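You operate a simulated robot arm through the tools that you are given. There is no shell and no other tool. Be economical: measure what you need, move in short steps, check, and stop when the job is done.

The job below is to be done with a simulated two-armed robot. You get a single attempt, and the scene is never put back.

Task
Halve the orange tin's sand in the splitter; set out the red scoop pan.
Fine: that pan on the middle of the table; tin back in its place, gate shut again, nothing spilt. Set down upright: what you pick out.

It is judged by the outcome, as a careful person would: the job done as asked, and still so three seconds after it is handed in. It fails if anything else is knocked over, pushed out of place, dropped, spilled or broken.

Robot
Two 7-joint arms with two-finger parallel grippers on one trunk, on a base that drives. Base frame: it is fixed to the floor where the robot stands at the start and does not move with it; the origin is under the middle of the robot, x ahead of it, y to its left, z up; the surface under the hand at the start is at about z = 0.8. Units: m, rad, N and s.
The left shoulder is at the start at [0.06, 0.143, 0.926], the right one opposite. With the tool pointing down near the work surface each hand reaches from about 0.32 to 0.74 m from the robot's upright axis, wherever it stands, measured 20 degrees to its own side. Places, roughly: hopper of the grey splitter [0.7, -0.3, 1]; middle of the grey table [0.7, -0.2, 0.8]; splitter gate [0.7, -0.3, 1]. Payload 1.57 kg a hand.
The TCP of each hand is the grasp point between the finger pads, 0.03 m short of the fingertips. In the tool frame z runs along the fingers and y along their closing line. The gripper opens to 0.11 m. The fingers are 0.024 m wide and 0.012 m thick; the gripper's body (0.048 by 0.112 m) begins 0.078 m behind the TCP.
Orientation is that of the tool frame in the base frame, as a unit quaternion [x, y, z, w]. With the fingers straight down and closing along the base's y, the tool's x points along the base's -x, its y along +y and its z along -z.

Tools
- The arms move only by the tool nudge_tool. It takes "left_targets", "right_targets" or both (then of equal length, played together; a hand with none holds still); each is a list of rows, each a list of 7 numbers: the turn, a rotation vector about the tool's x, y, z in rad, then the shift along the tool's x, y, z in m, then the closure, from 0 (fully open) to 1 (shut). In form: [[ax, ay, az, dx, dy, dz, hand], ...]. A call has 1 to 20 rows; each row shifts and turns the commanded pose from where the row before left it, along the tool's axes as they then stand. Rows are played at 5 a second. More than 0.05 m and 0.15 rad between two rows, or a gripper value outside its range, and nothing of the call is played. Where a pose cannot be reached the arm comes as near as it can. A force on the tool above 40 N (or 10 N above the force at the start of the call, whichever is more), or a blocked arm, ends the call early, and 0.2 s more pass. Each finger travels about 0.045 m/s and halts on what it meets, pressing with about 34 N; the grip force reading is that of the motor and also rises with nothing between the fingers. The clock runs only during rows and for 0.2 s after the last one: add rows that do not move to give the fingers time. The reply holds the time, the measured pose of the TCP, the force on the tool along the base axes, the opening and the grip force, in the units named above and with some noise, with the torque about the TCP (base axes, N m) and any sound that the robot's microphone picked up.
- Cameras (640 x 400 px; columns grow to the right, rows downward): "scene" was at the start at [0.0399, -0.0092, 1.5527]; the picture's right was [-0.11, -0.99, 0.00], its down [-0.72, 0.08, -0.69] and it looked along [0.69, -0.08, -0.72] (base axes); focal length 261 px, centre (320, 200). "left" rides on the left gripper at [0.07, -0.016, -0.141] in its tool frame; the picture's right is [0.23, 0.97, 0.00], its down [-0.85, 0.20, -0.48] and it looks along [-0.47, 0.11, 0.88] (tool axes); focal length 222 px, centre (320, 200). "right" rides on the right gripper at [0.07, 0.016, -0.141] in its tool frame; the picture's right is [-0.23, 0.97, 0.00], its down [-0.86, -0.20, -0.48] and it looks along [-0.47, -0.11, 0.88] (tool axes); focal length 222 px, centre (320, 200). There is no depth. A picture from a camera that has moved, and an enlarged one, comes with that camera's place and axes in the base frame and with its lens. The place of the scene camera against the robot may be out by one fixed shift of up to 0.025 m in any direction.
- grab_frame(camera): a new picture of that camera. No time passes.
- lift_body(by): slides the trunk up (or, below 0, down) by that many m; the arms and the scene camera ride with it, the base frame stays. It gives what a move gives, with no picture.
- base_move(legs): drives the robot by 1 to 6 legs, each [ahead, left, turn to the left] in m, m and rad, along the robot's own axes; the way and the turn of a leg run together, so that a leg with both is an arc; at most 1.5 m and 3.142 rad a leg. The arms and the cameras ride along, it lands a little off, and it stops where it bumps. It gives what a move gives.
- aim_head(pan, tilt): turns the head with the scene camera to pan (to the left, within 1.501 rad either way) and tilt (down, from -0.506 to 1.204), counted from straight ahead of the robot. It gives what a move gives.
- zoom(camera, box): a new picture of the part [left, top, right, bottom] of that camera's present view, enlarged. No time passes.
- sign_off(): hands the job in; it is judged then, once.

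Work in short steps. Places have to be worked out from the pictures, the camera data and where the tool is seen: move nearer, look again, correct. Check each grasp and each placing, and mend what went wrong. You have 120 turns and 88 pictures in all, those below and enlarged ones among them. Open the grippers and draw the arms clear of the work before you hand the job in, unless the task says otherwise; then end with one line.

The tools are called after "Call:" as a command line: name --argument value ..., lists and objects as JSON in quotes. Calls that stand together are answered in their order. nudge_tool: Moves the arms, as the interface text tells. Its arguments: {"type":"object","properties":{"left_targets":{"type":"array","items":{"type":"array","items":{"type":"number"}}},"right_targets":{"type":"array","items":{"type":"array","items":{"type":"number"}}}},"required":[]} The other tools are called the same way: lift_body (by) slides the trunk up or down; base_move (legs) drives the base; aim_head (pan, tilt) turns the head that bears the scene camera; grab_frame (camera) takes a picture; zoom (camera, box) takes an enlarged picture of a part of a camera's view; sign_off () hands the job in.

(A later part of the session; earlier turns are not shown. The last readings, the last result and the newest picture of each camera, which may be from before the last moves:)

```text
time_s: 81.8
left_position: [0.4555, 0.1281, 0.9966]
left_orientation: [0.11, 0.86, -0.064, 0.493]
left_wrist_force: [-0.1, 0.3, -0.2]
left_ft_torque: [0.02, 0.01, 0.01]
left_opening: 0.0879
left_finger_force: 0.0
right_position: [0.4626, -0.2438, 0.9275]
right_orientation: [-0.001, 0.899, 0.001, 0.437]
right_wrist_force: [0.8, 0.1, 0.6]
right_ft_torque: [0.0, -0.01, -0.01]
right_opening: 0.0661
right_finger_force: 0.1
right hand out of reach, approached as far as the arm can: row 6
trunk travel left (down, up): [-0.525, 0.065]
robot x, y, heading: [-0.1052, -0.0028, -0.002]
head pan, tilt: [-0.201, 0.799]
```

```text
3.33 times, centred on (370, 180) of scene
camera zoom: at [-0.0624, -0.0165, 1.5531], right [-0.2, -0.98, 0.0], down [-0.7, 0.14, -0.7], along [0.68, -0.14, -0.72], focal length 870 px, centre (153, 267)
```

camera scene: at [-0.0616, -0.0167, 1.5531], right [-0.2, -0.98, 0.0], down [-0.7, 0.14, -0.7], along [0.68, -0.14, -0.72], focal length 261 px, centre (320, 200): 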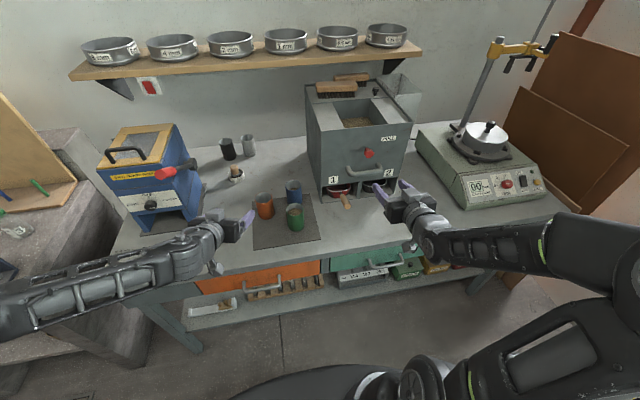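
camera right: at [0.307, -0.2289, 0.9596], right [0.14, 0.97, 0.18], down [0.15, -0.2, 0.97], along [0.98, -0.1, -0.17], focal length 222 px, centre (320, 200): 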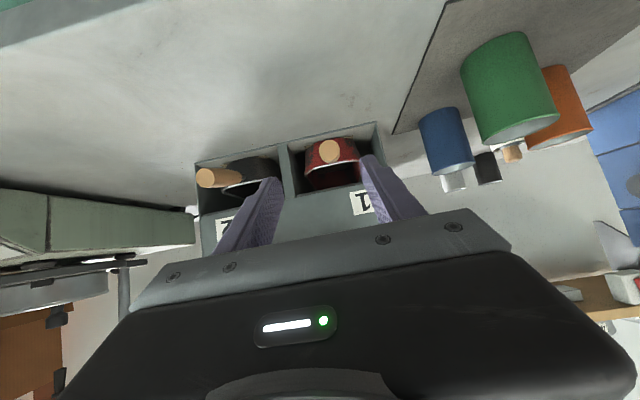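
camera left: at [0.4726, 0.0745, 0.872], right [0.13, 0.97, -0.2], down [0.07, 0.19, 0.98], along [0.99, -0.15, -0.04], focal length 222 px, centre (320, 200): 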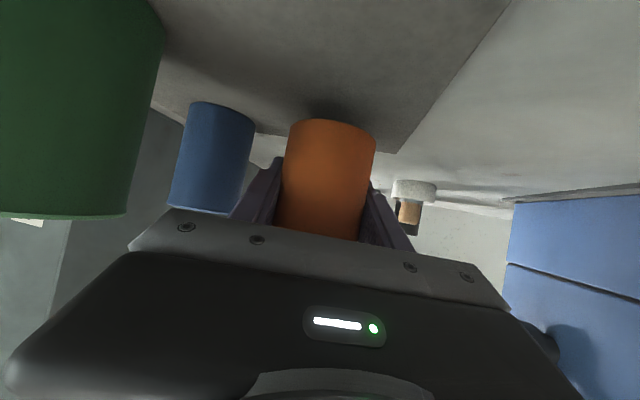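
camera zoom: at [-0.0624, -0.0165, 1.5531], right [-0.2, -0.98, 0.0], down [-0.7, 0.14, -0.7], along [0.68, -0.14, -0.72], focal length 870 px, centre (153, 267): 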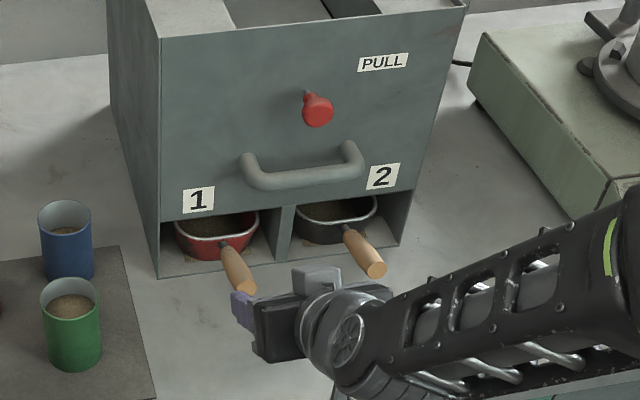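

The red handle's end is near (0.54, −0.234, 0.867). Zoom the wrist view for slope and rim height.

Call:
zoom --camera "right" --box '[180, 100, 400, 240]'

Call:
zoom --camera "scene" --box '[360, 170, 420, 220]'

```text
2.86 times, centred on (290, 170) of right
camera zoom: at [0.307, -0.2289, 0.9596], right [0.14, 0.97, 0.18], down [0.15, -0.2, 0.97], along [0.98, -0.1, -0.17], focal length 635 px, centre (406, 286)
```

zoom: 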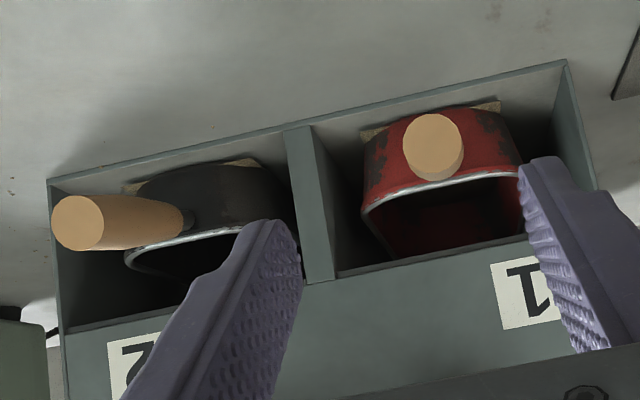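

```text
8.00 times, centred on (390, 195) of scene
camera zoom: at [-0.0624, -0.0165, 1.5531], right [-0.2, -0.98, 0.0], down [-0.7, 0.14, -0.7], along [0.68, -0.14, -0.72], focal length 2087 px, centre (-240, 240)
```

zoom: 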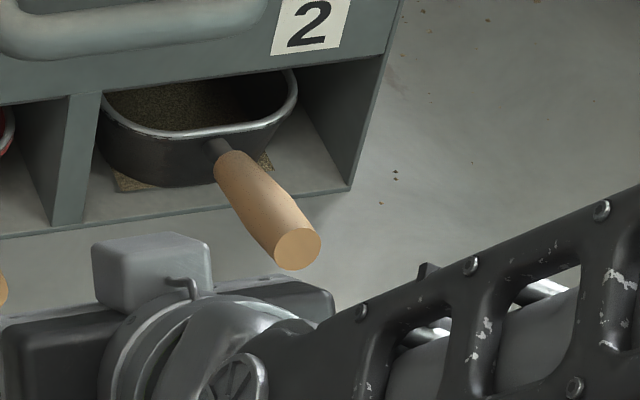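

Handle slopes ~20° up toward me, dia ≈0.024. Shift to line up with it and advance most of the way along the tool.

Call:
nudge_tool --right_targets '[[0, 0, 0, -0.0133, 0.01, -0.0066, 0.4], [0, 0, 0, 0, 0, 0.025, 0.4], [0, 0, 0, 0, 0, 0.025, 0.4], [0, 0, 0, 0, 0, 0.025, 0.4], [0, 0, 0, 0, 0, 0.015, 0.4], [0, 0, 0, 0, 0, 0, 0.4]]'

Call:
grab_frame --camera "right"

Call:
zoom --camera "scene" --box '[320, 150, 420, 230]'

```text
time_s: 83.2
left_position: [0.4557, 0.1284, 0.9957]
left_orientation: [0.11, 0.86, -0.064, 0.493]
left_wrist_force: [-0.2, -0.9, -0.3]
left_ft_torque: [0.0, -0.01, 0.01]
left_opening: 0.0882
left_finger_force: 0.1
right_position: [0.5378, -0.2368, 0.8879]
right_orientation: [-0.001, 0.899, -0.001, 0.438]
right_wrist_force: [-0.1, 0.0, 0.6]
right_ft_torque: [-0.01, 0.01, -0.03]
right_opening: 0.0658
right_finger_force: 0.0
trunk travel left (down, up): [-0.525, 0.065]
robot x, y, heading: [-0.1015, 0.0055, 0.006]
head pan, tilt: [-0.201, 0.799]
```

```text
30 pictures are left
camera right: at [0.3817, -0.2205, 0.9194], right [0.14, 0.97, 0.18], down [0.15, -0.2, 0.97], along [0.98, -0.1, -0.17], focal length 222 px, centre (320, 200)
```

right: 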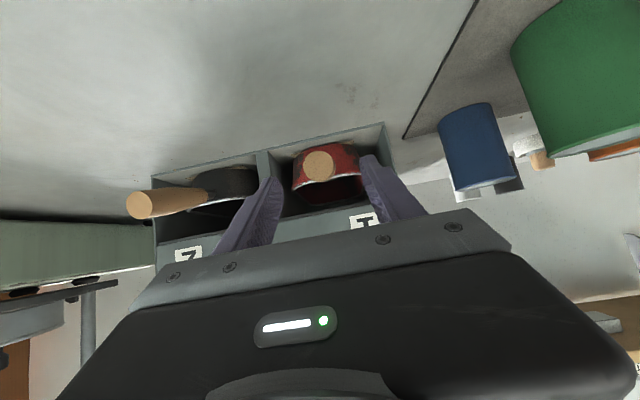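

```text
5.00 times, centred on (370, 190) of scene
camera zoom: at [-0.0623, -0.0164, 1.5531], right [-0.2, -0.98, 0.0], down [-0.7, 0.14, -0.7], along [0.68, -0.14, -0.72], focal length 1304 px, centre (70, 250)
```

zoom: 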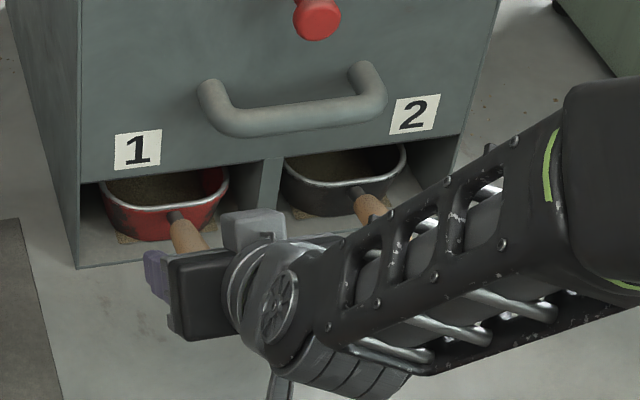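

Handle end at about (0.545, −0.234, 0.865). Advance the final 4.5 cm with slight correction, then close.

Call:
nudge_tool --right_targets '[[0, 0, 0, 0.001, 0.0025, 0.016, 0.4], [0, 0, 0, 0.001, 0, 0.016, 0.4], [0, 0, 0, 0.001, 0, 0.015, 0.4], [0, 0, 0, 0, 0, 0, 0.4]]'

Call:
zoom --camera "right" --box '[200, 80, 440, 260]'

Call:
zoom --camera "scene" --box '[320, 160, 390, 220]'

```text
time_s: 84.2
left_position: [0.4555, 0.1304, 0.9959]
left_orientation: [0.11, 0.861, -0.064, 0.493]
left_wrist_force: [-1.1, 0.5, -0.1]
left_ft_torque: [-0.02, 0.0, -0.06]
left_opening: 0.0883
left_finger_force: 0.1
right_position: [0.573, -0.2321, 0.857]
right_orientation: [-0.002, 0.899, 0.0, 0.438]
right_wrist_force: [-0.8, 0.5, -0.8]
right_ft_torque: [-0.03, 0.03, 0.02]
right_opening: 0.0659
right_finger_force: 0.0
trunk travel left (down, up): [-0.525, 0.065]
robot x, y, heading: [-0.1026, 0.0033, 0.006]
head pan, tilt: [-0.201, 0.799]
```

```text
2.22 times, centred on (320, 170) of right
camera zoom: at [0.4167, -0.2165, 0.8891], right [0.14, 0.97, 0.18], down [0.15, -0.2, 0.97], along [0.98, -0.1, -0.17], focal length 494 px, centre (320, 267)
```

zoom: 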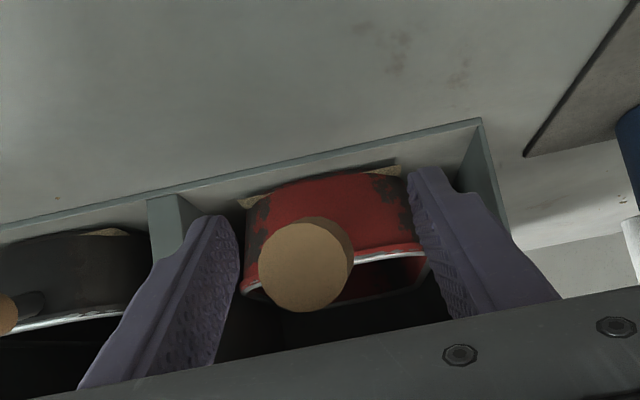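

```text
6.67 times, centred on (355, 190) of scene
camera zoom: at [-0.0624, -0.0164, 1.5531], right [-0.2, -0.98, 0.0], down [-0.7, 0.14, -0.7], along [0.68, -0.14, -0.72], focal length 1739 px, centre (87, 267)
```

zoom: 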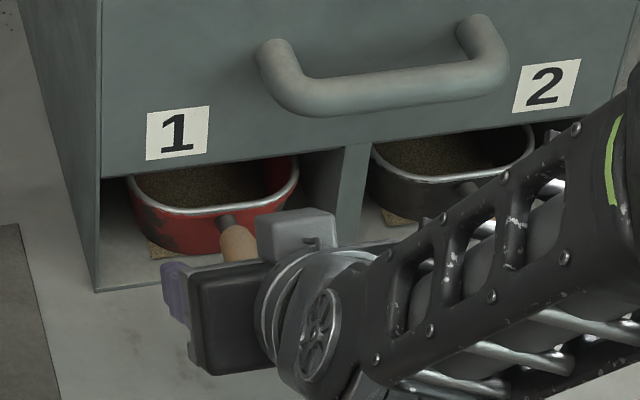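

Well aligned (handle end (0.539, −0.233, 0.867)). Close on the handle.

Call:
nudge_tool --right_targets '[[0, 0, 0, 0, 0, 0, 0.6], [0, 0, 0, 0, 0, 0, 0.75], [0, 0, 0, 0, 0, 0, 0.9], [0, 0, 0, 0, 0, 0, 1], [0, 0, 0, 0, 0, 0, 1], [0, 0, 0, 0, 0, 0, 1]]'

Call:
zoom --camera "right" --box '[200, 80, 440, 260]'

```text
time_s: 85.6
left_position: [0.4567, 0.1306, 0.9959]
left_orientation: [0.109, 0.86, -0.064, 0.494]
left_wrist_force: [-0.4, 0.7, -0.3]
left_ft_torque: [0.02, -0.02, -0.03]
left_opening: 0.088
left_finger_force: 0.1
right_position: [0.5721, -0.2325, 0.8577]
right_orientation: [-0.001, 0.899, 0.0, 0.438]
right_wrist_force: [0.0, -2.1, 0.6]
right_ft_torque: [-0.03, -0.03, -0.2]
right_opening: 0.0237
right_finger_force: 34.2
trunk travel left (down, up): [-0.525, 0.065]
robot x, y, heading: [-0.0994, 0.0006, 0.004]
head pan, tilt: [-0.201, 0.799]
```

```text
2.22 times, centred on (320, 170) of right
camera zoom: at [0.4167, -0.2167, 0.8892], right [0.14, 0.97, 0.18], down [0.15, -0.2, 0.97], along [0.98, -0.11, -0.17], focal length 494 px, centre (320, 267)
```

zoom: 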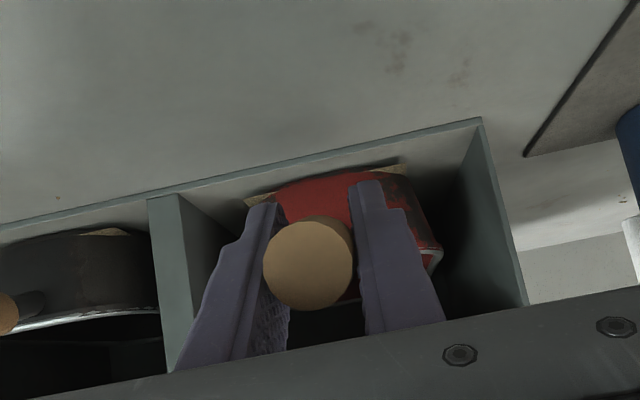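

Gripped at 0.0237. Lift a few mm to feel the weight and see whether the pan follows level.

Call:
nudge_tool --right_targets '[[0, 0, 0, -0.0016, 0, -0.0012, 1], [0, 0, 0, -0.0024, 0, -0.0019, 1], [0, 0, 0, -0.0024, 0, -0.0019, 1], [0, 0, 0, 0, 0, 0, 1]]'

Call:
zoom --camera "right" --box '[200, 80, 440, 260]'

Call:
zoom --camera "scene" --box '[320, 160, 390, 220]'

```text
time_s: 86.6
left_position: [0.4558, 0.1298, 0.9953]
left_orientation: [0.11, 0.861, -0.064, 0.493]
left_wrist_force: [-0.1, 0.7, -0.5]
left_ft_torque: [-0.01, -0.02, 0.03]
left_opening: 0.088
left_finger_force: 0.0
right_position: [0.5733, -0.232, 0.8643]
right_orientation: [-0.003, 0.899, 0.003, 0.438]
right_wrist_force: [0.3, -0.6, -3.6]
right_ft_torque: [0.0, 0.44, 0.03]
right_opening: 0.0234
right_finger_force: 33.8
trunk travel left (down, up): [-0.525, 0.065]
robot x, y, heading: [-0.1007, -0.0007, 0.004]
head pan, tilt: [-0.201, 0.799]
```

```text
2.22 times, centred on (320, 170) of right
camera zoom: at [0.4166, -0.2161, 0.8958], right [0.14, 0.97, 0.18], down [0.15, -0.2, 0.97], along [0.98, -0.1, -0.18], focal length 494 px, centre (320, 267)
```

zoom: 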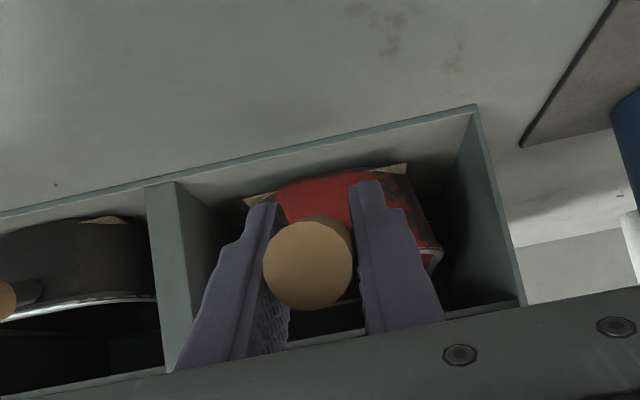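

```text
6.67 times, centred on (355, 190) of scene
camera zoom: at [-0.0617, -0.0165, 1.5531], right [-0.2, -0.98, 0.0], down [-0.7, 0.14, -0.7], along [0.68, -0.14, -0.72], focal length 1739 px, centre (87, 267)
```

zoom: 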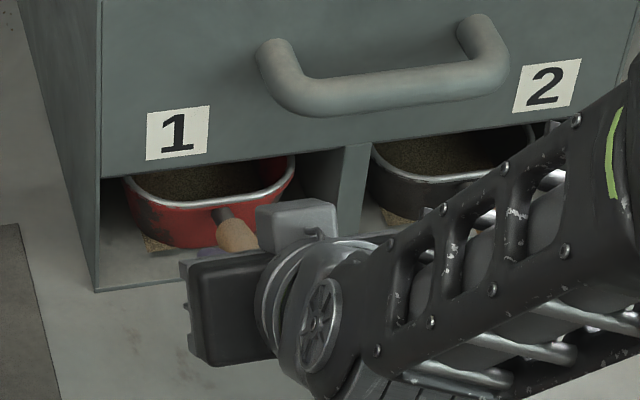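

The pan (3.6 N) follows level. Draw it straight out toward me ~9 cm, smoothly.

Call:
nudge_tool --right_targets '[[0, 0, 0, 0.0031, 0, -0.0039, 1], [0, 0, 0, 0.0062, 0, -0.0079, 1], [0, 0, 0, 0.0077, 0, -0.0098, 1], [0, 0, 0, 0.0077, 0, -0.0098, 1], [0, 0, 0, 0.0077, 0, -0.0098, 1], [0, 0, 0, 0.0077, 0, -0.0098, 1], [0, 0, 0, 0.0077, 0, -0.0098, 1], [0, 0, 0, 0.0062, 0, -0.0079, 1], [0, 0, 0, 0.0031, 0, -0.0039, 1], [0, 0, 0, 0, 0, 0, 1]]'

Call:
grab_frame --camera "right"

Call:
zoom --camera "scene" --box '[310, 150, 410, 240]'

```text
time_s: 88.8
left_position: [0.456, 0.1292, 0.9955]
left_orientation: [0.11, 0.86, -0.065, 0.493]
left_wrist_force: [0.6, -0.2, 0.6]
left_ft_torque: [-0.03, -0.03, -0.02]
left_opening: 0.0879
left_finger_force: 0.0
right_position: [0.4791, -0.2329, 0.8649]
right_orientation: [-0.001, 0.899, 0.001, 0.437]
right_wrist_force: [0.1, 0.1, -3.6]
right_ft_torque: [0.01, 0.45, 0.01]
right_opening: 0.0233
right_finger_force: 34.4
trunk travel left (down, up): [-0.525, 0.065]
robot x, y, heading: [-0.1026, -0.0037, 0.003]
head pan, tilt: [-0.201, 0.799]
```

```text
23 pictures are left
camera right: at [0.3241, -0.2169, 0.8964], right [0.14, 0.97, 0.18], down [0.15, -0.2, 0.97], along [0.98, -0.1, -0.18], focal length 222 px, centre (320, 200)
```

right: 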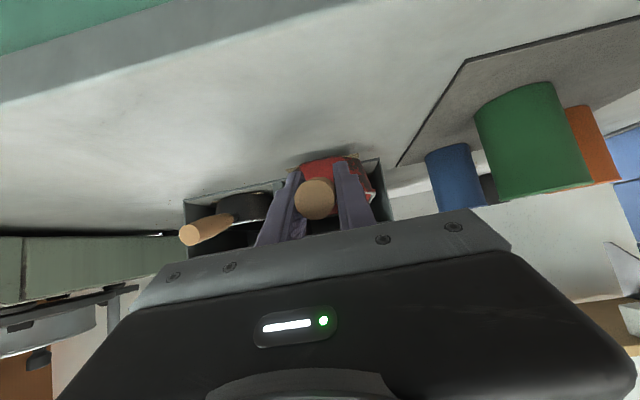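

```text
4.44 times, centred on (360, 195) of scene
camera zoom: at [-0.0618, -0.0165, 1.5531], right [-0.2, -0.98, 0.0], down [-0.7, 0.14, -0.7], along [0.68, -0.14, -0.72], focal length 1159 px, centre (142, 222)
```

zoom: 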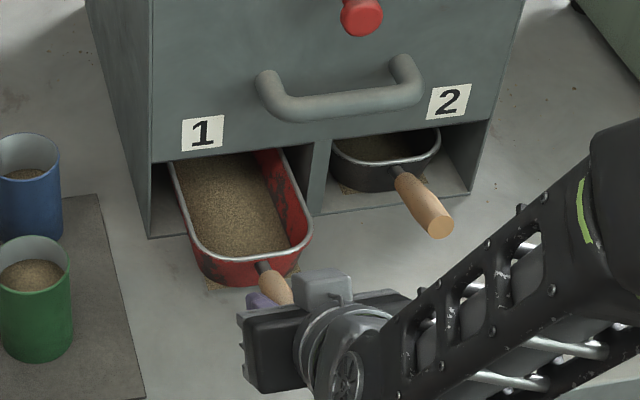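

The pan is long (~0.19 m, centre ≈0.125 m ahead of the TCP), so it isn't out yet. Back the base 0.12 m to draw it fully out, then look.

Call:
base_move --legs '[[-0.06, 0, 0], [-0.06, 0, 0]]'

Call:
grab_frame --camera "scene"

Call:
zoom --camera "scene" --box '[290, 140, 410, 240]'

```text
time_s: 90.3
left_position: [0.3363, 0.1287, 0.9961]
left_orientation: [0.109, 0.86, -0.063, 0.494]
left_wrist_force: [-0.2, 0.4, 0.0]
left_ft_torque: [0.0, 0.02, 0.02]
left_opening: 0.0879
left_finger_force: 0.1
right_position: [0.3619, -0.2334, 0.8649]
right_orientation: [-0.001, 0.899, 0.0, 0.439]
right_wrist_force: [-0.1, 0.0, -3.5]
right_ft_torque: [-0.03, 0.43, 0.03]
right_opening: 0.0239
right_finger_force: 34.7
trunk travel left (down, up): [-0.525, 0.065]
robot x, y, heading: [-0.2198, -0.0018, 0.006]
head pan, tilt: [-0.201, 0.799]
```

```text
21 pictures are left
camera scene: at [-0.1815, -0.017, 1.5532], right [-0.2, -0.98, 0.0], down [-0.7, 0.14, -0.7], along [0.68, -0.14, -0.72], focal length 261 px, centre (320, 200)
```

scene: 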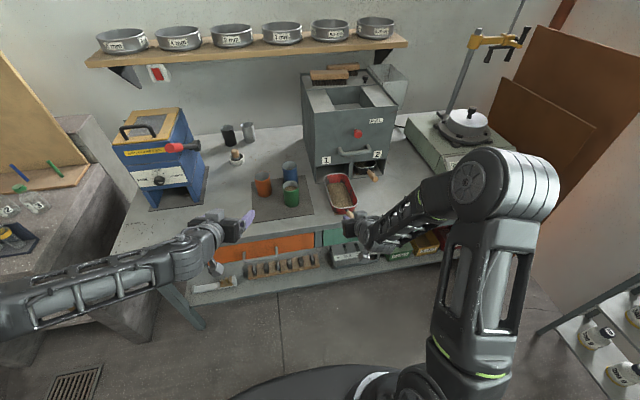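

```text
4.00 times, centred on (350, 190) of scene
camera zoom: at [-0.1815, -0.017, 1.5532], right [-0.2, -0.98, 0.0], down [-0.7, 0.14, -0.7], along [0.68, -0.14, -0.72], focal length 1043 px, centre (200, 240)
```

zoom: 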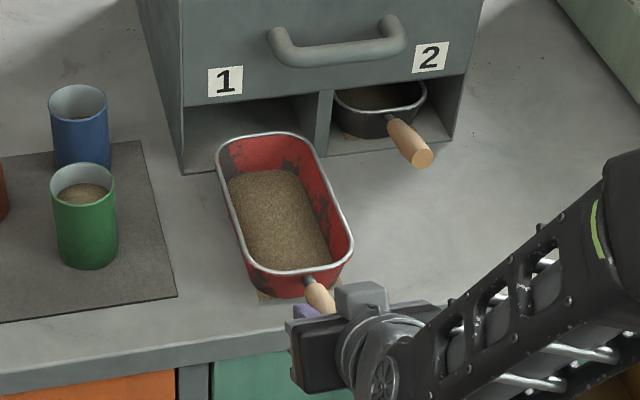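

Pan fully out, level, sand in it. Rotate it left about its own centre (radius ≈0.15 m from TCP), first half, so it can lie crosswise in front of the splitter.

Call:
nudge_tool --right_targets '[[-0.0446, 0, -0.0351, 0, -0.0085, 0, 1], [-0.0892, 0, -0.0702, 0, -0.017, 0, 1], [-0.0892, 0, -0.0702, 0, -0.017, 0, 1], [-0.0892, 0, -0.0702, 0, -0.017, 0, 1], [-0.0892, 0, -0.0702, 0, -0.017, 0, 1], [-0.0446, 0, -0.0351, 0, -0.0085, 0, 1], [0, 0, 0, 0, 0, 0, 1]]'

Call:
zoom --camera "scene" --box '[290, 140, 410, 240]'

```text
time_s: 91.9
left_position: [0.3375, 0.1286, 0.9959]
left_orientation: [0.109, 0.86, -0.063, 0.494]
left_wrist_force: [-0.5, 0.1, 0.0]
left_ft_torque: [0.02, -0.03, -0.01]
left_opening: 0.0881
left_finger_force: 0.1
right_position: [0.3823, -0.3157, 0.864]
right_orientation: [-0.253, 0.863, 0.123, 0.419]
right_wrist_force: [-0.6, -0.2, -3.6]
right_ft_torque: [-0.23, 0.39, 0.0]
right_opening: 0.0234
right_finger_force: 33.6
trunk travel left (down, up): [-0.525, 0.065]
robot x, y, heading: [-0.219, -0.0019, 0.001]
head pan, tilt: [-0.201, 0.799]
```

```text
4.00 times, centred on (350, 190) of scene
camera zoom: at [-0.1799, -0.017, 1.5531], right [-0.2, -0.98, 0.0], down [-0.7, 0.14, -0.7], along [0.68, -0.14, -0.72], focal length 1043 px, centre (200, 240)
```

zoom: 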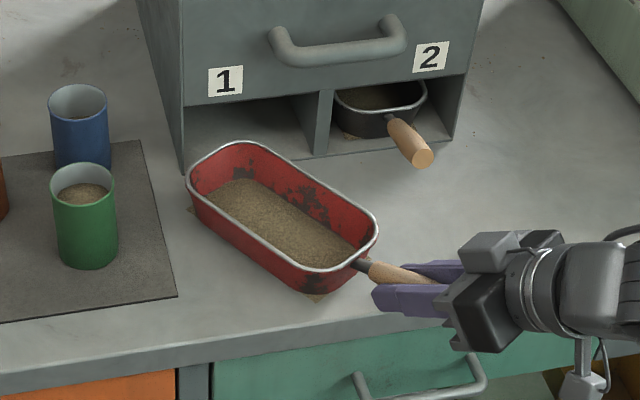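

Half-turned, all good. Rotate the other half.

Call:
nudge_tool --right_targets '[[-0.0446, 0, -0.0351, 0, -0.0085, 0, 1], [-0.0892, 0, -0.0702, 0, -0.017, 0, 1], [-0.0892, 0, -0.0702, 0, -0.017, 0, 1], [-0.0892, 0, -0.0702, 0, -0.017, 0, 1], [-0.0892, 0, -0.0702, 0, -0.017, 0, 1], [-0.0892, 0, -0.0702, 0, -0.017, 0, 1], [-0.0446, 0, -0.0351, 0, -0.0085, 0, 1], [0, 0, 0, 0, 0, 0, 1]]'

Call:
zoom --camera "scene" --box '[290, 140, 410, 240]'

```text
time_s: 93.7
left_position: [0.3378, 0.1294, 0.9954]
left_orientation: [0.109, 0.861, -0.063, 0.493]
left_wrist_force: [-0.3, 0.2, -0.6]
left_ft_torque: [0.01, 0.0, 0.0]
left_opening: 0.088
left_finger_force: 0.0
right_position: [0.4364, -0.3552, 0.8577]
right_orientation: [-0.519, 0.734, 0.254, 0.356]
right_wrist_force: [-1.2, -0.9, -2.8]
right_ft_torque: [-0.13, 0.08, 0.11]
right_opening: 0.0236
right_finger_force: 33.8
right hand out of reach, approached as far as the arm can: row 6, 7
trunk travel left (down, up): [-0.525, 0.065]
robot x, y, heading: [-0.2181, -0.0022, 0.005]
head pan, tilt: [-0.201, 0.799]
```

```text
4.00 times, centred on (350, 190) of scene
camera zoom: at [-0.1802, -0.017, 1.5531], right [-0.2, -0.98, 0.0], down [-0.7, 0.14, -0.7], along [0.68, -0.14, -0.72], focal length 1043 px, centre (200, 240)
```

zoom: 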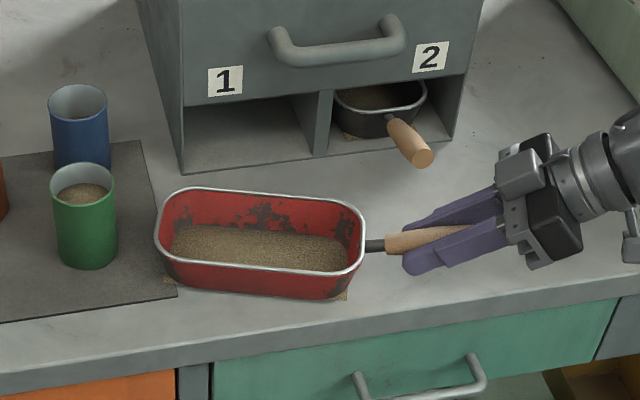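

Arm is at its reach limit and the pan has sunk almost to the table, with its left end at the mat edge. Lift by trunk 12 mm, then drive the base 5 cm forward and 2 cm right.

Call:
lift_body --by 0.012

Call:
base_move --legs '[[0.05, -0.02, 0]]'

Call:
zoom --camera "scene" --box '[290, 140, 420, 250]'

Call:
grab_frame --camera "right"

```text
time_s: 94.3
left_position: [0.3371, 0.1286, 1.0067]
left_orientation: [0.11, 0.861, -0.064, 0.492]
left_wrist_force: [-0.1, -0.6, -0.2]
left_ft_torque: [-0.02, 0.01, 0.01]
left_opening: 0.0881
left_finger_force: 0.1
right_position: [0.4369, -0.3558, 0.8698]
right_orientation: [-0.519, 0.734, 0.256, 0.356]
right_wrist_force: [0.1, 0.7, -5.2]
right_ft_torque: [-0.44, 0.16, -0.01]
right_opening: 0.0234
right_finger_force: 34.5
trunk travel left (down, up): [-0.537, 0.053]
robot x, y, heading: [-0.2208, 0.0007, 0.002]
head pan, tilt: [-0.201, 0.799]
```

```text
time_s: 95.3
left_position: [0.3889, 0.1099, 1.0074]
left_orientation: [0.11, 0.86, -0.064, 0.494]
left_wrist_force: [0.0, -0.4, -0.1]
left_ft_torque: [0.0, 0.0, -0.01]
left_opening: 0.088
left_finger_force: 0.2
right_position: [0.4883, -0.3756, 0.8689]
right_orientation: [-0.52, 0.734, 0.255, 0.355]
right_wrist_force: [0.1, -0.8, -3.9]
right_ft_torque: [-0.4, 0.18, 0.02]
right_opening: 0.0234
right_finger_force: 34.6
trunk travel left (down, up): [-0.537, 0.053]
robot x, y, heading: [-0.1694, -0.0213, 0.004]
head pan, tilt: [-0.201, 0.799]
```

```text
3.64 times, centred on (355, 195) of scene
camera zoom: at [-0.1283, -0.0376, 1.565], right [-0.2, -0.98, 0.0], down [-0.7, 0.14, -0.7], along [0.68, -0.14, -0.72], focal length 948 px, centre (193, 218)
```

zoom: 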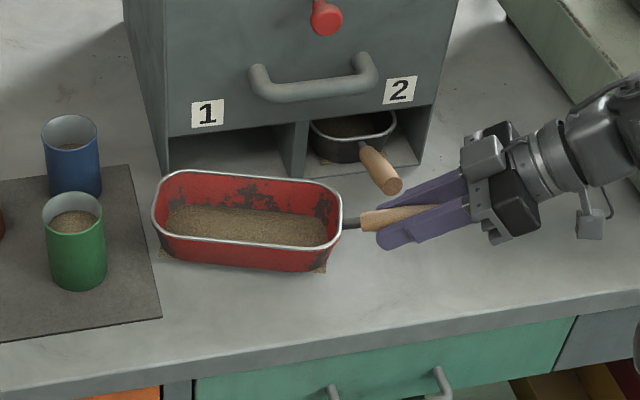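

```text
16 pictures are left
camera right: at [0.4208, -0.5149, 0.9003], right [-0.87, 0.45, 0.19], down [0.24, 0.07, 0.97], along [0.42, 0.89, -0.17], focal length 222 px, centre (320, 200)
```

right: 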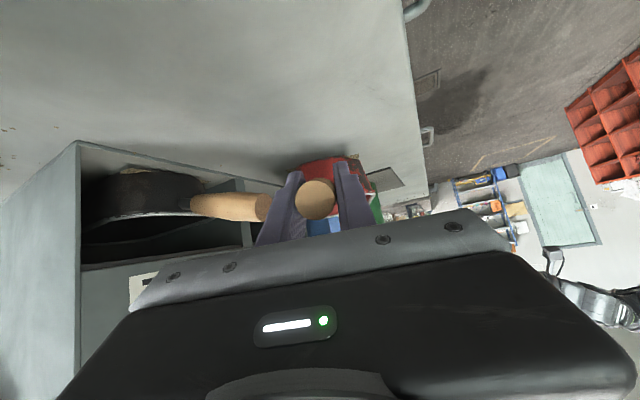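

Pan is clear, but my rear finger is close to pan 2's handle. Shift 2.5 cm back and 1 cm left before lowering.

Call:
base_move --legs '[[-0.025, 0.01, 0]]'

Call:
nudge_tool --right_targets '[[0, 0, 0, 0, 0, 0, 1], [0, 0, 0, 0, 0, 0, 1]]'

Call:
zoom --camera "scene" --box '[290, 140, 420, 250]'

```text
time_s: 96.1
left_position: [0.3595, 0.121, 1.0083]
left_orientation: [0.109, 0.86, -0.063, 0.494]
left_wrist_force: [-1.1, -0.2, 0.6]
left_ft_torque: [-0.01, -0.01, -0.04]
left_opening: 0.088
left_finger_force: 0.1
right_position: [0.4601, -0.3634, 0.8701]
right_orientation: [-0.521, 0.733, 0.256, 0.356]
right_wrist_force: [0.4, 1.0, -2.4]
right_ft_torque: [-0.47, 0.13, 0.0]
right_opening: 0.0232
right_finger_force: 34.0
trunk travel left (down, up): [-0.537, 0.053]
robot x, y, heading: [-0.1958, -0.0117, 0.002]
head pan, tilt: [-0.201, 0.799]
```

```text
time_s: 96.7
left_position: [0.362, 0.1197, 1.0071]
left_orientation: [0.109, 0.861, -0.064, 0.493]
left_wrist_force: [0.5, 0.2, -0.2]
left_ft_torque: [-0.03, 0.0, 0.0]
left_opening: 0.088
left_finger_force: 0.0
right_position: [0.4624, -0.3645, 0.8688]
right_orientation: [-0.52, 0.733, 0.256, 0.355]
right_wrist_force: [-0.1, -0.7, -3.9]
right_ft_torque: [-0.42, 0.14, 0.0]
right_opening: 0.0235
right_finger_force: 33.6
trunk travel left (down, up): [-0.537, 0.053]
robot x, y, heading: [-0.1955, -0.0135, 0.002]
head pan, tilt: [-0.201, 0.799]
```

```text
3.64 times, centred on (355, 195) of scene
camera zoom: at [-0.1552, -0.0272, 1.5651], right [-0.19, -0.98, 0.0], down [-0.7, 0.14, -0.7], along [0.68, -0.14, -0.72], focal length 948 px, centre (193, 218)
```

zoom: 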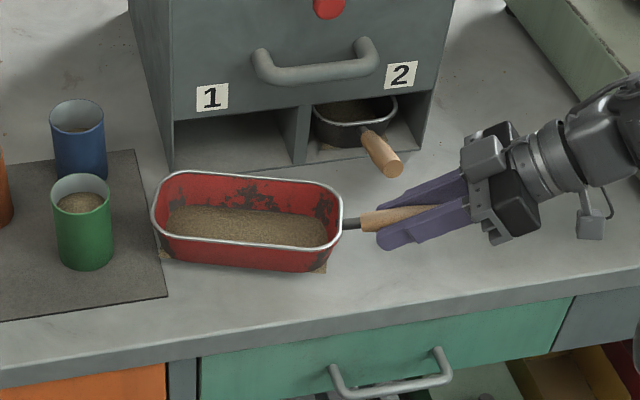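

Nudge 1.2 cm right so the pan fully clears the mat, then start lowering with the trunk.

Call:
base_move --legs '[[0, -0.012, 0]]'

Call:
lift_body --by -0.009

Call:
lift_body --by -0.003

```text
time_s: 97.5
left_position: [0.3618, 0.1055, 1.0077]
left_orientation: [0.109, 0.861, -0.063, 0.493]
left_wrist_force: [0.0, -1.1, 0.7]
left_ft_torque: [0.03, -0.04, 0.05]
left_opening: 0.0879
left_finger_force: 0.1
right_position: [0.462, -0.3769, 0.87]
right_orientation: [-0.52, 0.733, 0.257, 0.355]
right_wrist_force: [-0.1, -0.5, -3.9]
right_ft_torque: [-0.41, 0.16, 0.01]
right_opening: 0.0234
right_finger_force: 34.2
trunk travel left (down, up): [-0.537, 0.053]
robot x, y, heading: [-0.1943, -0.0246, 0.007]
head pan, tilt: [-0.201, 0.799]
```

```text
time_s: 98.0
left_position: [0.3627, 0.1076, 0.9978]
left_orientation: [0.11, 0.861, -0.064, 0.493]
left_wrist_force: [0.4, -1.0, -0.4]
left_ft_torque: [-0.02, 0.01, 0.01]
left_opening: 0.0881
left_finger_force: 0.0
right_position: [0.4624, -0.3765, 0.8607]
right_orientation: [-0.52, 0.733, 0.256, 0.355]
right_wrist_force: [-0.3, 0.4, -4.2]
right_ft_torque: [-0.43, 0.17, -0.03]
right_opening: 0.0233
right_finger_force: 34.1
trunk travel left (down, up): [-0.528, 0.062]
robot x, y, heading: [-0.1924, -0.0198, 0.004]
head pan, tilt: [-0.201, 0.799]
```

```text
time_s: 98.5
left_position: [0.3616, 0.108, 0.9954]
left_orientation: [0.11, 0.86, -0.064, 0.494]
left_wrist_force: [-0.1, 0.1, 0.5]
left_ft_torque: [0.0, 0.0, -0.01]
left_opening: 0.0878
left_finger_force: 0.1
right_position: [0.4624, -0.3764, 0.8572]
right_orientation: [-0.52, 0.733, 0.256, 0.356]
right_wrist_force: [0.3, -0.3, -2.9]
right_ft_torque: [-0.44, 0.18, 0.0]
right_opening: 0.0234
right_finger_force: 33.7
trunk travel left (down, up): [-0.525, 0.065]
robot x, y, heading: [-0.1979, -0.0209, 0.006]
head pan, tilt: [-0.201, 0.799]
```

Not yet touching; lower on in 2 mm steps.

Call:
lift_body --by -0.002

Call:
lift_body --by -0.002

```text
time_s: 99.1
left_position: [0.362, 0.1075, 0.9938]
left_orientation: [0.109, 0.861, -0.063, 0.493]
left_wrist_force: [0.4, 0.0, 0.4]
left_ft_torque: [0.02, -0.03, 0.01]
left_opening: 0.0879
left_finger_force: 0.0
right_position: [0.4619, -0.3763, 0.8562]
right_orientation: [-0.52, 0.734, 0.256, 0.355]
right_wrist_force: [0.2, -0.4, -4.9]
right_ft_torque: [-0.43, 0.16, -0.01]
right_opening: 0.0238
right_finger_force: 33.5
trunk travel left (down, up): [-0.523, 0.067]
robot x, y, heading: [-0.1953, -0.023, 0.005]
head pan, tilt: [-0.201, 0.799]
```

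```text
time_s: 99.6
left_position: [0.362, 0.1073, 0.9918]
left_orientation: [0.109, 0.86, -0.063, 0.494]
left_wrist_force: [0.2, 0.2, -0.7]
left_ft_torque: [-0.03, 0.01, 0.0]
left_opening: 0.0879
left_finger_force: 0.1
right_position: [0.4622, -0.3769, 0.8553]
right_orientation: [-0.52, 0.733, 0.256, 0.356]
right_wrist_force: [-0.3, -0.5, 0.2]
right_ft_torque: [0.38, -0.28, 0.01]
right_opening: 0.0235
right_finger_force: 33.7
trunk travel left (down, up): [-0.521, 0.069]
robot x, y, heading: [-0.1973, -0.0285, 0.004]
head pan, tilt: [-0.201, 0.799]
```

Contact now (torque reversed, weight carried). Check by picture before releasing.

Call:
zoom --camera "scene" --box '[290, 150, 410, 250]'

Call:
zoom --camera "right" --box '[200, 90, 440, 250]'

```text
4.00 times, centred on (350, 200) of scene
camera zoom: at [-0.156, -0.0392, 1.5492], right [-0.2, -0.98, 0.0], down [-0.7, 0.14, -0.7], along [0.68, -0.14, -0.72], focal length 1043 px, centre (200, 200)
```

zoom: 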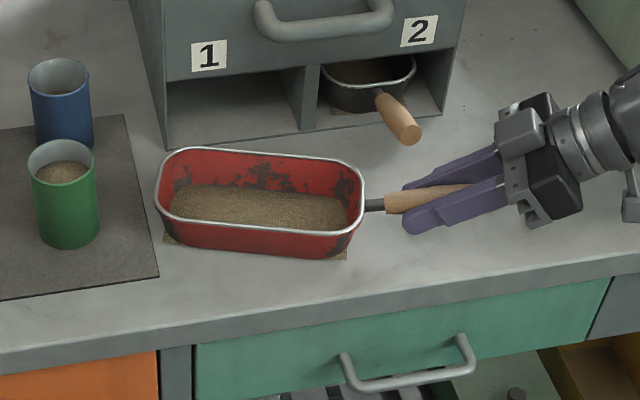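

```text
2.50 times, centred on (320, 170) of right
camera zoom: at [0.3944, -0.5167, 0.8861], right [-0.87, 0.45, 0.18], down [0.24, 0.07, 0.97], along [0.42, 0.89, -0.17], focal length 555 px, centre (320, 275)
```

zoom: 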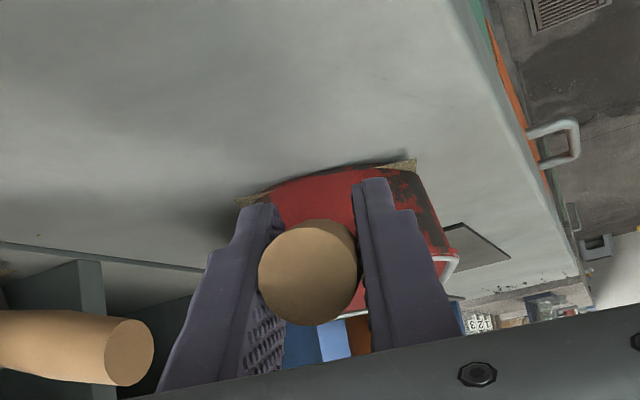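

Far edge is resting; lower 1.5 mm more, then open the fingers slightly.

Call:
lift_body --by -0.0015

Call:
nudge_tool --right_targets '[[0, 0, 0, 0, 0, 0, 0.75], [0, 0, 0, 0, 0, 0, 0.65], [0, 0, 0, 0, 0, 0, 0.55], [0, 0, 0, 0, 0, 0, 0.55], [0, 0, 0, 0, 0, 0, 0.55]]'

Call:
zoom --camera "right" --box '[200, 90, 440, 250]'

```text
time_s: 100.1
left_position: [0.3623, 0.1073, 0.9903]
left_orientation: [0.109, 0.86, -0.063, 0.494]
left_wrist_force: [0.4, 0.0, -1.3]
left_ft_torque: [0.01, -0.01, 0.01]
left_opening: 0.0881
left_finger_force: 0.1
right_position: [0.4625, -0.3765, 0.8538]
right_orientation: [-0.52, 0.733, 0.256, 0.356]
right_wrist_force: [-0.4, -1.8, 5.0]
right_ft_torque: [1.09, -0.34, -0.03]
right_opening: 0.0237
right_finger_force: 33.5
trunk travel left (down, up): [-0.52, 0.07]
robot x, y, heading: [-0.1952, -0.0233, -0.0]
head pan, tilt: [-0.201, 0.799]
```

```text
time_s: 101.3
left_position: [0.3611, 0.1081, 0.9902]
left_orientation: [0.109, 0.86, -0.064, 0.494]
left_wrist_force: [-0.3, 0.0, -0.4]
left_ft_torque: [-0.01, -0.02, -0.03]
left_opening: 0.0877
left_finger_force: 0.0
right_position: [0.4608, -0.3763, 0.8525]
right_orientation: [-0.521, 0.733, 0.255, 0.355]
right_wrist_force: [0.7, -0.8, -0.3]
right_ft_torque: [0.02, 0.0, -0.02]
right_opening: 0.0496
right_finger_force: 0.0
trunk travel left (down, up): [-0.52, 0.07]
robot x, y, heading: [-0.1957, -0.0241, 0.002]
head pan, tilt: [-0.201, 0.799]
```

```text
2.50 times, centred on (320, 170) of right
camera zoom: at [0.3942, -0.5167, 0.8841], right [-0.87, 0.45, 0.18], down [0.24, 0.08, 0.97], along [0.42, 0.89, -0.18], focal length 555 px, centre (320, 275)
```

zoom: 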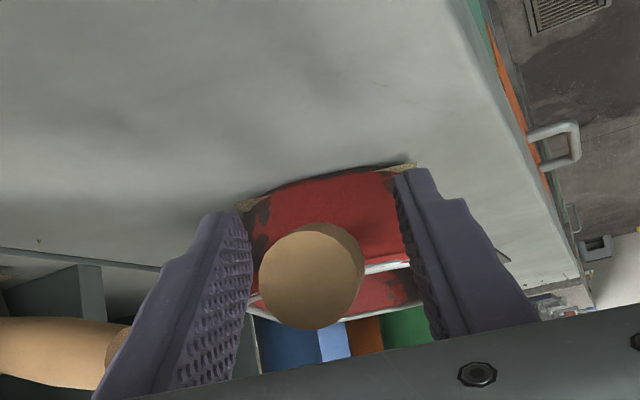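

Handle is free. Retreat backward along the tool, then check.

Call:
nudge_tool --right_targets '[[0, 0, 0, 0, 0, -0.015, 0.55], [0, 0, 0, 0, 0, -0.02, 0.55], [0, 0, 0, 0, 0, -0.025, 0.55], [0, 0, 0, 0, 0, -0.025, 0.55], [0, 0, 0, -0.015, 0, -0.025, 0.55], [0, 0, 0, -0.02, 0, -0.02, 0.4], [0, 0, 0, -0.03, 0, -0.01, 0.2], [0, 0, 0, -0.03, 0, 0, 0]]'

Call:
grab_frame --camera "scene"

Call:
zoom --camera "scene" --box '[290, 110, 410, 250]'

```text
time_s: 103.1
left_position: [0.3615, 0.1073, 0.9892]
left_orientation: [0.11, 0.861, -0.064, 0.493]
left_wrist_force: [0.1, 0.6, 0.7]
left_ft_torque: [0.01, 0.01, 0.01]
left_opening: 0.0884
left_finger_force: 0.1
right_position: [0.4123, -0.3829, 1.003]
right_orientation: [-0.519, 0.734, 0.253, 0.357]
right_wrist_force: [0.3, 1.0, -0.1]
right_ft_torque: [-0.01, 0.0, 0.02]
right_opening: 0.1101
right_finger_force: 0.1
right hand out of reach, approached as far as the arm can: row 2, 3, 4, 5, 6
trunk travel left (down, up): [-0.52, 0.07]
robot x, y, heading: [-0.1957, -0.0216, 0.007]
head pan, tilt: [-0.201, 0.799]
```

```text
11 pictures are left
camera scene: at [-0.156, -0.0386, 1.5476], right [-0.2, -0.98, 0.0], down [-0.7, 0.14, -0.7], along [0.68, -0.14, -0.72], focal length 261 px, centre (320, 200)
```

scene: 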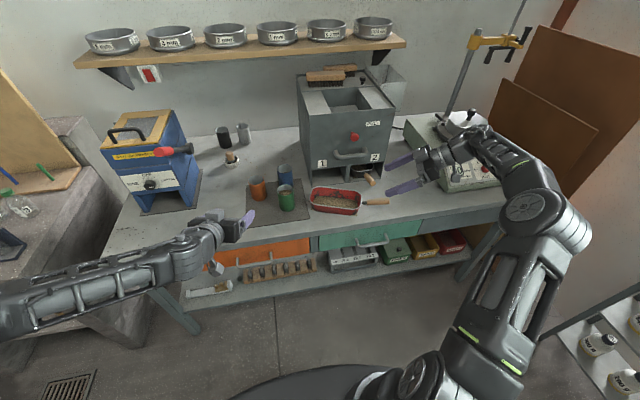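

```text
2.86 times, centred on (350, 180) of scene
camera zoom: at [-0.156, -0.0386, 1.5476], right [-0.2, -0.98, 0.0], down [-0.7, 0.14, -0.7], along [0.68, -0.14, -0.72], focal length 745 px, centre (234, 257)
```

zoom: 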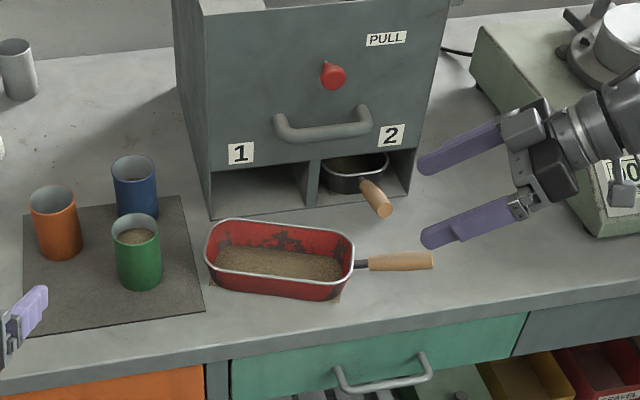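

The pan stands upright with its sand, but rather near the front edge. I'll push it ~4 cm inward with both spread fingertips on its long side. First, turn the raised right hand to face the pan's long side.

Call:
nudge_tool --right_targets '[[0, 0, 0, -0.016, 0, -0.012, 0], [0.102, 0, 0.08, -0.016, 0, -0.012, 0], [0.102, 0, 0.08, 0, 0, 0, 0], [0.102, 0, 0.08, 0, 0, 0, 0], [0.102, 0, 0.08, 0, 0, 0, 0], [0.102, 0, 0.08, 0, 0, 0, 0], [0.102, 0, 0.08, 0, 0, 0, 0], [0.102, 0, 0.08, 0, 0, 0, 0], [0.102, 0, 0.08, 0, 0, 0, 0], [0.102, 0, 0.08, 0, 0, 0, 0], [0.102, 0, 0.08, 0, 0, 0, 0], [0.102, 0, 0.08, 0, 0, 0, 0], [0.102, 0, 0.08, 0, 0, 0, 0], [0, 0.15, 0, 0, 0, 0, 0], [0, 0.15, 0, 0, 0, 0, 0], [0, 0, 0, 0, 0, 0, 0]]'

```text
time_s: 106.5
left_position: [0.3623, 0.1079, 0.9904]
left_orientation: [0.11, 0.861, -0.064, 0.493]
left_wrist_force: [-0.5, 0.1, -0.4]
left_ft_torque: [0.02, 0.03, -0.01]
left_opening: 0.0878
left_finger_force: 0.1
right_position: [0.4081, -0.3744, 1.0305]
right_orientation: [0.128, 0.95, -0.037, 0.284]
right_wrist_force: [0.2, 0.7, -0.8]
right_ft_torque: [-0.01, 0.0, -0.02]
right_opening: 0.1099
right_finger_force: 0.0
right hand out of reach, approached as far as the arm can: row 1, 12
trunk travel left (down, up): [-0.52, 0.07]
robot x, y, heading: [-0.1945, -0.0225, 0.01]
head pan, tilt: [-0.201, 0.799]
```

Right hand faces the pan's long side (pan axis ≈78°). Move it in front of the pan's front wall, still above.

Call:
nudge_tool --right_targets '[[-0.036, 0, -0.054, 0, 0, 0, 0], [0, 0, 0, 0.0203, 0.0322, 0.0106, 0], [0, 0, 0, 0.0203, 0.0322, 0.0106, 0], [0, 0, 0, 0.0203, 0.0322, 0.0106, 0], [0, 0, 0, 0.0203, 0.0322, 0.0106, 0], [0, 0, 0, 0.0203, 0.0322, 0.0106, 0], [0, 0, 0, 0, 0, 0, 0]]'

Call:
grab_frame --camera "right"

Call:
zoom --camera "scene" --box '[290, 150, 410, 250]'

```text
time_s: 108.1
left_position: [0.3612, 0.1074, 0.9902]
left_orientation: [0.11, 0.86, -0.064, 0.494]
left_wrist_force: [-0.2, 0.1, 0.1]
left_ft_torque: [0.01, -0.04, -0.03]
left_opening: 0.0879
left_finger_force: 0.0
right_position: [0.3834, -0.2047, 0.9304]
right_orientation: [0.097, 0.953, -0.026, 0.285]
right_wrist_force: [0.1, -0.2, -0.7]
right_ft_torque: [0.01, 0.0, 0.03]
right_opening: 0.1099
right_finger_force: 0.0
trunk travel left (down, up): [-0.52, 0.07]
robot x, y, heading: [-0.1964, -0.0244, 0.003]
head pan, tilt: [-0.201, 0.799]
```

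```text
9 pictures are left
camera right: at [0.2525, -0.1612, 1.0103], right [0.38, 0.92, 0.13], down [0.4, -0.29, 0.87], along [0.83, -0.28, -0.48], focal length 222 px, centre (320, 200)
```

right: 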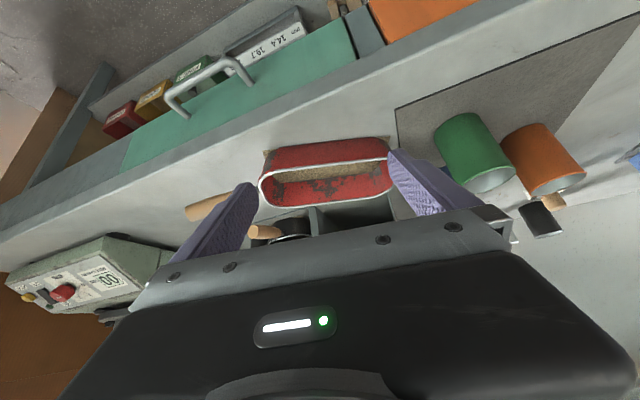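

```text
4.00 times, centred on (350, 200) of scene
camera zoom: at [-0.1559, -0.0391, 1.5476], right [-0.2, -0.98, 0.0], down [-0.7, 0.14, -0.7], along [0.68, -0.14, -0.72], focal length 1043 px, centre (200, 200)
```

zoom: 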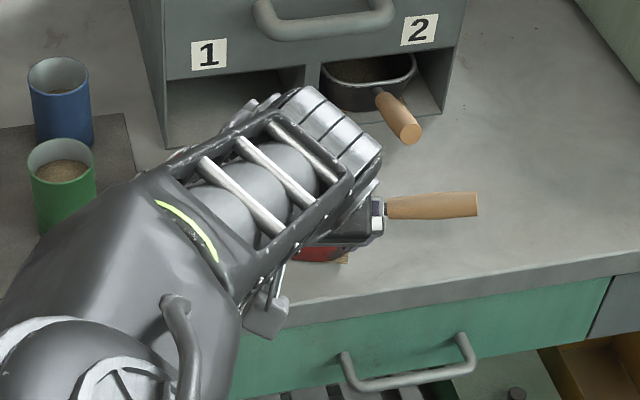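

Front rim is at x≈0.458, centre y≈−0.217. Lower the open fingers in front of it and advance to near contact.

Call:
nudge_tool --right_targets '[[0, 0, 0, 0.016, 0, 0.0355, 0], [0, 0, 0, 0.016, 0, 0.0355, 0], [0, 0, 0, 0, 0, 0, 0], [0, 0, 0, -0.0167, 0, 0.011, 0], [0, 0, 0, -0.0167, 0, 0.011, 0], [0, 0, 0, 0, 0, 0, 0]]'

Call:
grab_frame --camera "right"

```text
time_s: 109.5
left_position: [0.3618, 0.1079, 0.9906]
left_orientation: [0.109, 0.86, -0.063, 0.494]
left_wrist_force: [0.2, -1.1, -0.3]
left_ft_torque: [0.02, 0.01, 0.0]
left_opening: 0.0879
left_finger_force: 0.1
right_position: [0.436, -0.2157, 0.853]
right_orientation: [0.097, 0.953, -0.028, 0.285]
right_wrist_force: [-0.1, 0.6, 0.7]
right_ft_torque: [0.01, -0.01, -0.02]
right_opening: 0.1099
right_finger_force: 0.0
trunk travel left (down, up): [-0.52, 0.07]
robot x, y, heading: [-0.1954, -0.0254, 0.005]
head pan, tilt: [-0.201, 0.799]
```

```text
7 pictures are left
camera right: at [0.3054, -0.1734, 0.9328], right [0.38, 0.92, 0.13], down [0.4, -0.29, 0.87], along [0.83, -0.28, -0.48], focal length 222 px, centre (320, 200)
```

right: 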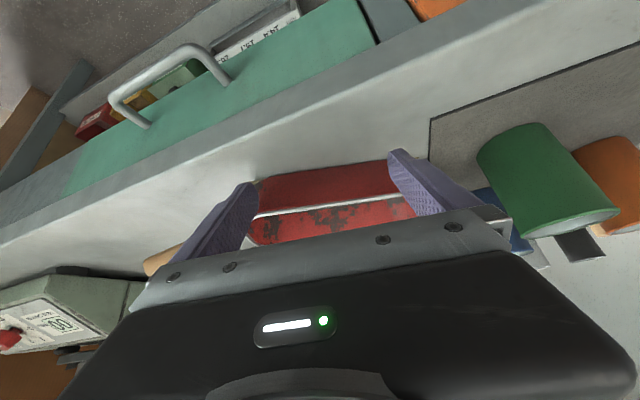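

Almost touching and centred. Push slowly forward.

Call:
nudge_tool --right_targets '[[0, 0, 0, -0.0059, 0, 0.0038, 0], [0, 0, 0, -0.0059, 0, 0.0038, 0], [0, 0, 0, -0.0059, 0, 0.0038, 0], [0, 0, 0, -0.0059, 0, 0.0038, 0], [0, 0, 0, 0, 0, 0, 0]]'

Call:
zoom --camera "scene" --box '[290, 150, 410, 250]'

```text
time_s: 110.7
left_position: [0.3619, 0.108, 0.9893]
left_orientation: [0.11, 0.86, -0.064, 0.494]
left_wrist_force: [-0.7, -0.4, 0.0]
left_ft_torque: [0.01, 0.02, 0.01]
left_opening: 0.0883
left_finger_force: 0.2
right_position: [0.4653, -0.2215, 0.8536]
right_orientation: [0.097, 0.953, -0.027, 0.286]
right_wrist_force: [-0.6, -0.6, 0.0]
right_ft_torque: [-0.02, 0.02, -0.07]
right_opening: 0.1097
right_finger_force: 0.0
trunk travel left (down, up): [-0.52, 0.07]
robot x, y, heading: [-0.1925, -0.0222, 0.005]
head pan, tilt: [-0.201, 0.799]
```

```text
4.00 times, centred on (350, 200) of scene
camera zoom: at [-0.156, -0.0389, 1.5476], right [-0.2, -0.98, 0.0], down [-0.7, 0.14, -0.7], along [0.68, -0.14, -0.72], focal length 1043 px, centre (200, 200)
```

zoom: 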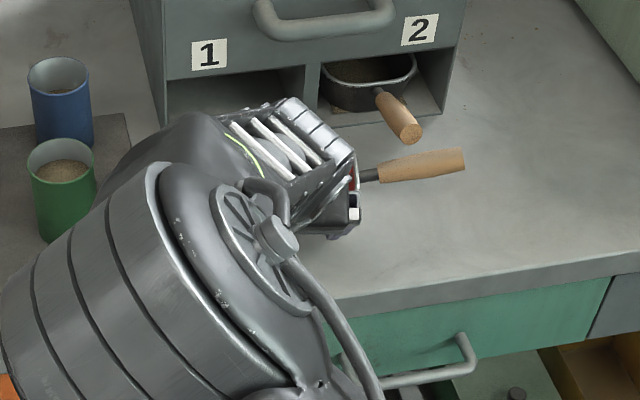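

The pan has moved in (and turned slightly). Enough — back off and look.

Call:
nudge_tool --right_targets '[[0, 0, 0, 0.0125, 0, -0.008, 0], [0, 0, 0, 0.0167, 0, -0.011, 0], [0, 0, 0, 0.0167, 0, -0.011, 0], [0, 0, 0, -0.016, 0, -0.035, 0], [0, 0, 0, -0.02, -0.03, -0.035, 0], [0, 0, 0, -0.01, -0.04, -0.025, 0], [0, 0, 0, 0, -0.045, -0.01, 0], [0, 0, 0, 0, -0.045, 0, 0], [0, 0, 0, 0, -0.03, 0, 0]]'

Call:
zoom --camera "scene" --box '[290, 110, 410, 250]'

```text
refused: row 5 steps farther than a row can; nothing moved
```

```text
2.86 times, centred on (350, 180) of scene
camera zoom: at [-0.156, -0.0389, 1.5476], right [-0.2, -0.98, 0.0], down [-0.7, 0.14, -0.7], along [0.68, -0.14, -0.72], focal length 745 px, centre (234, 257)
```

zoom: 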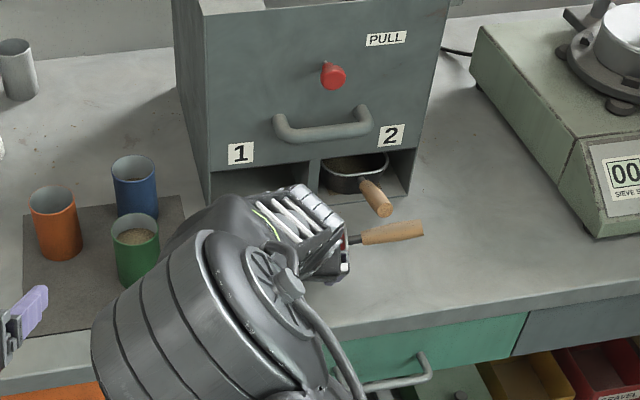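

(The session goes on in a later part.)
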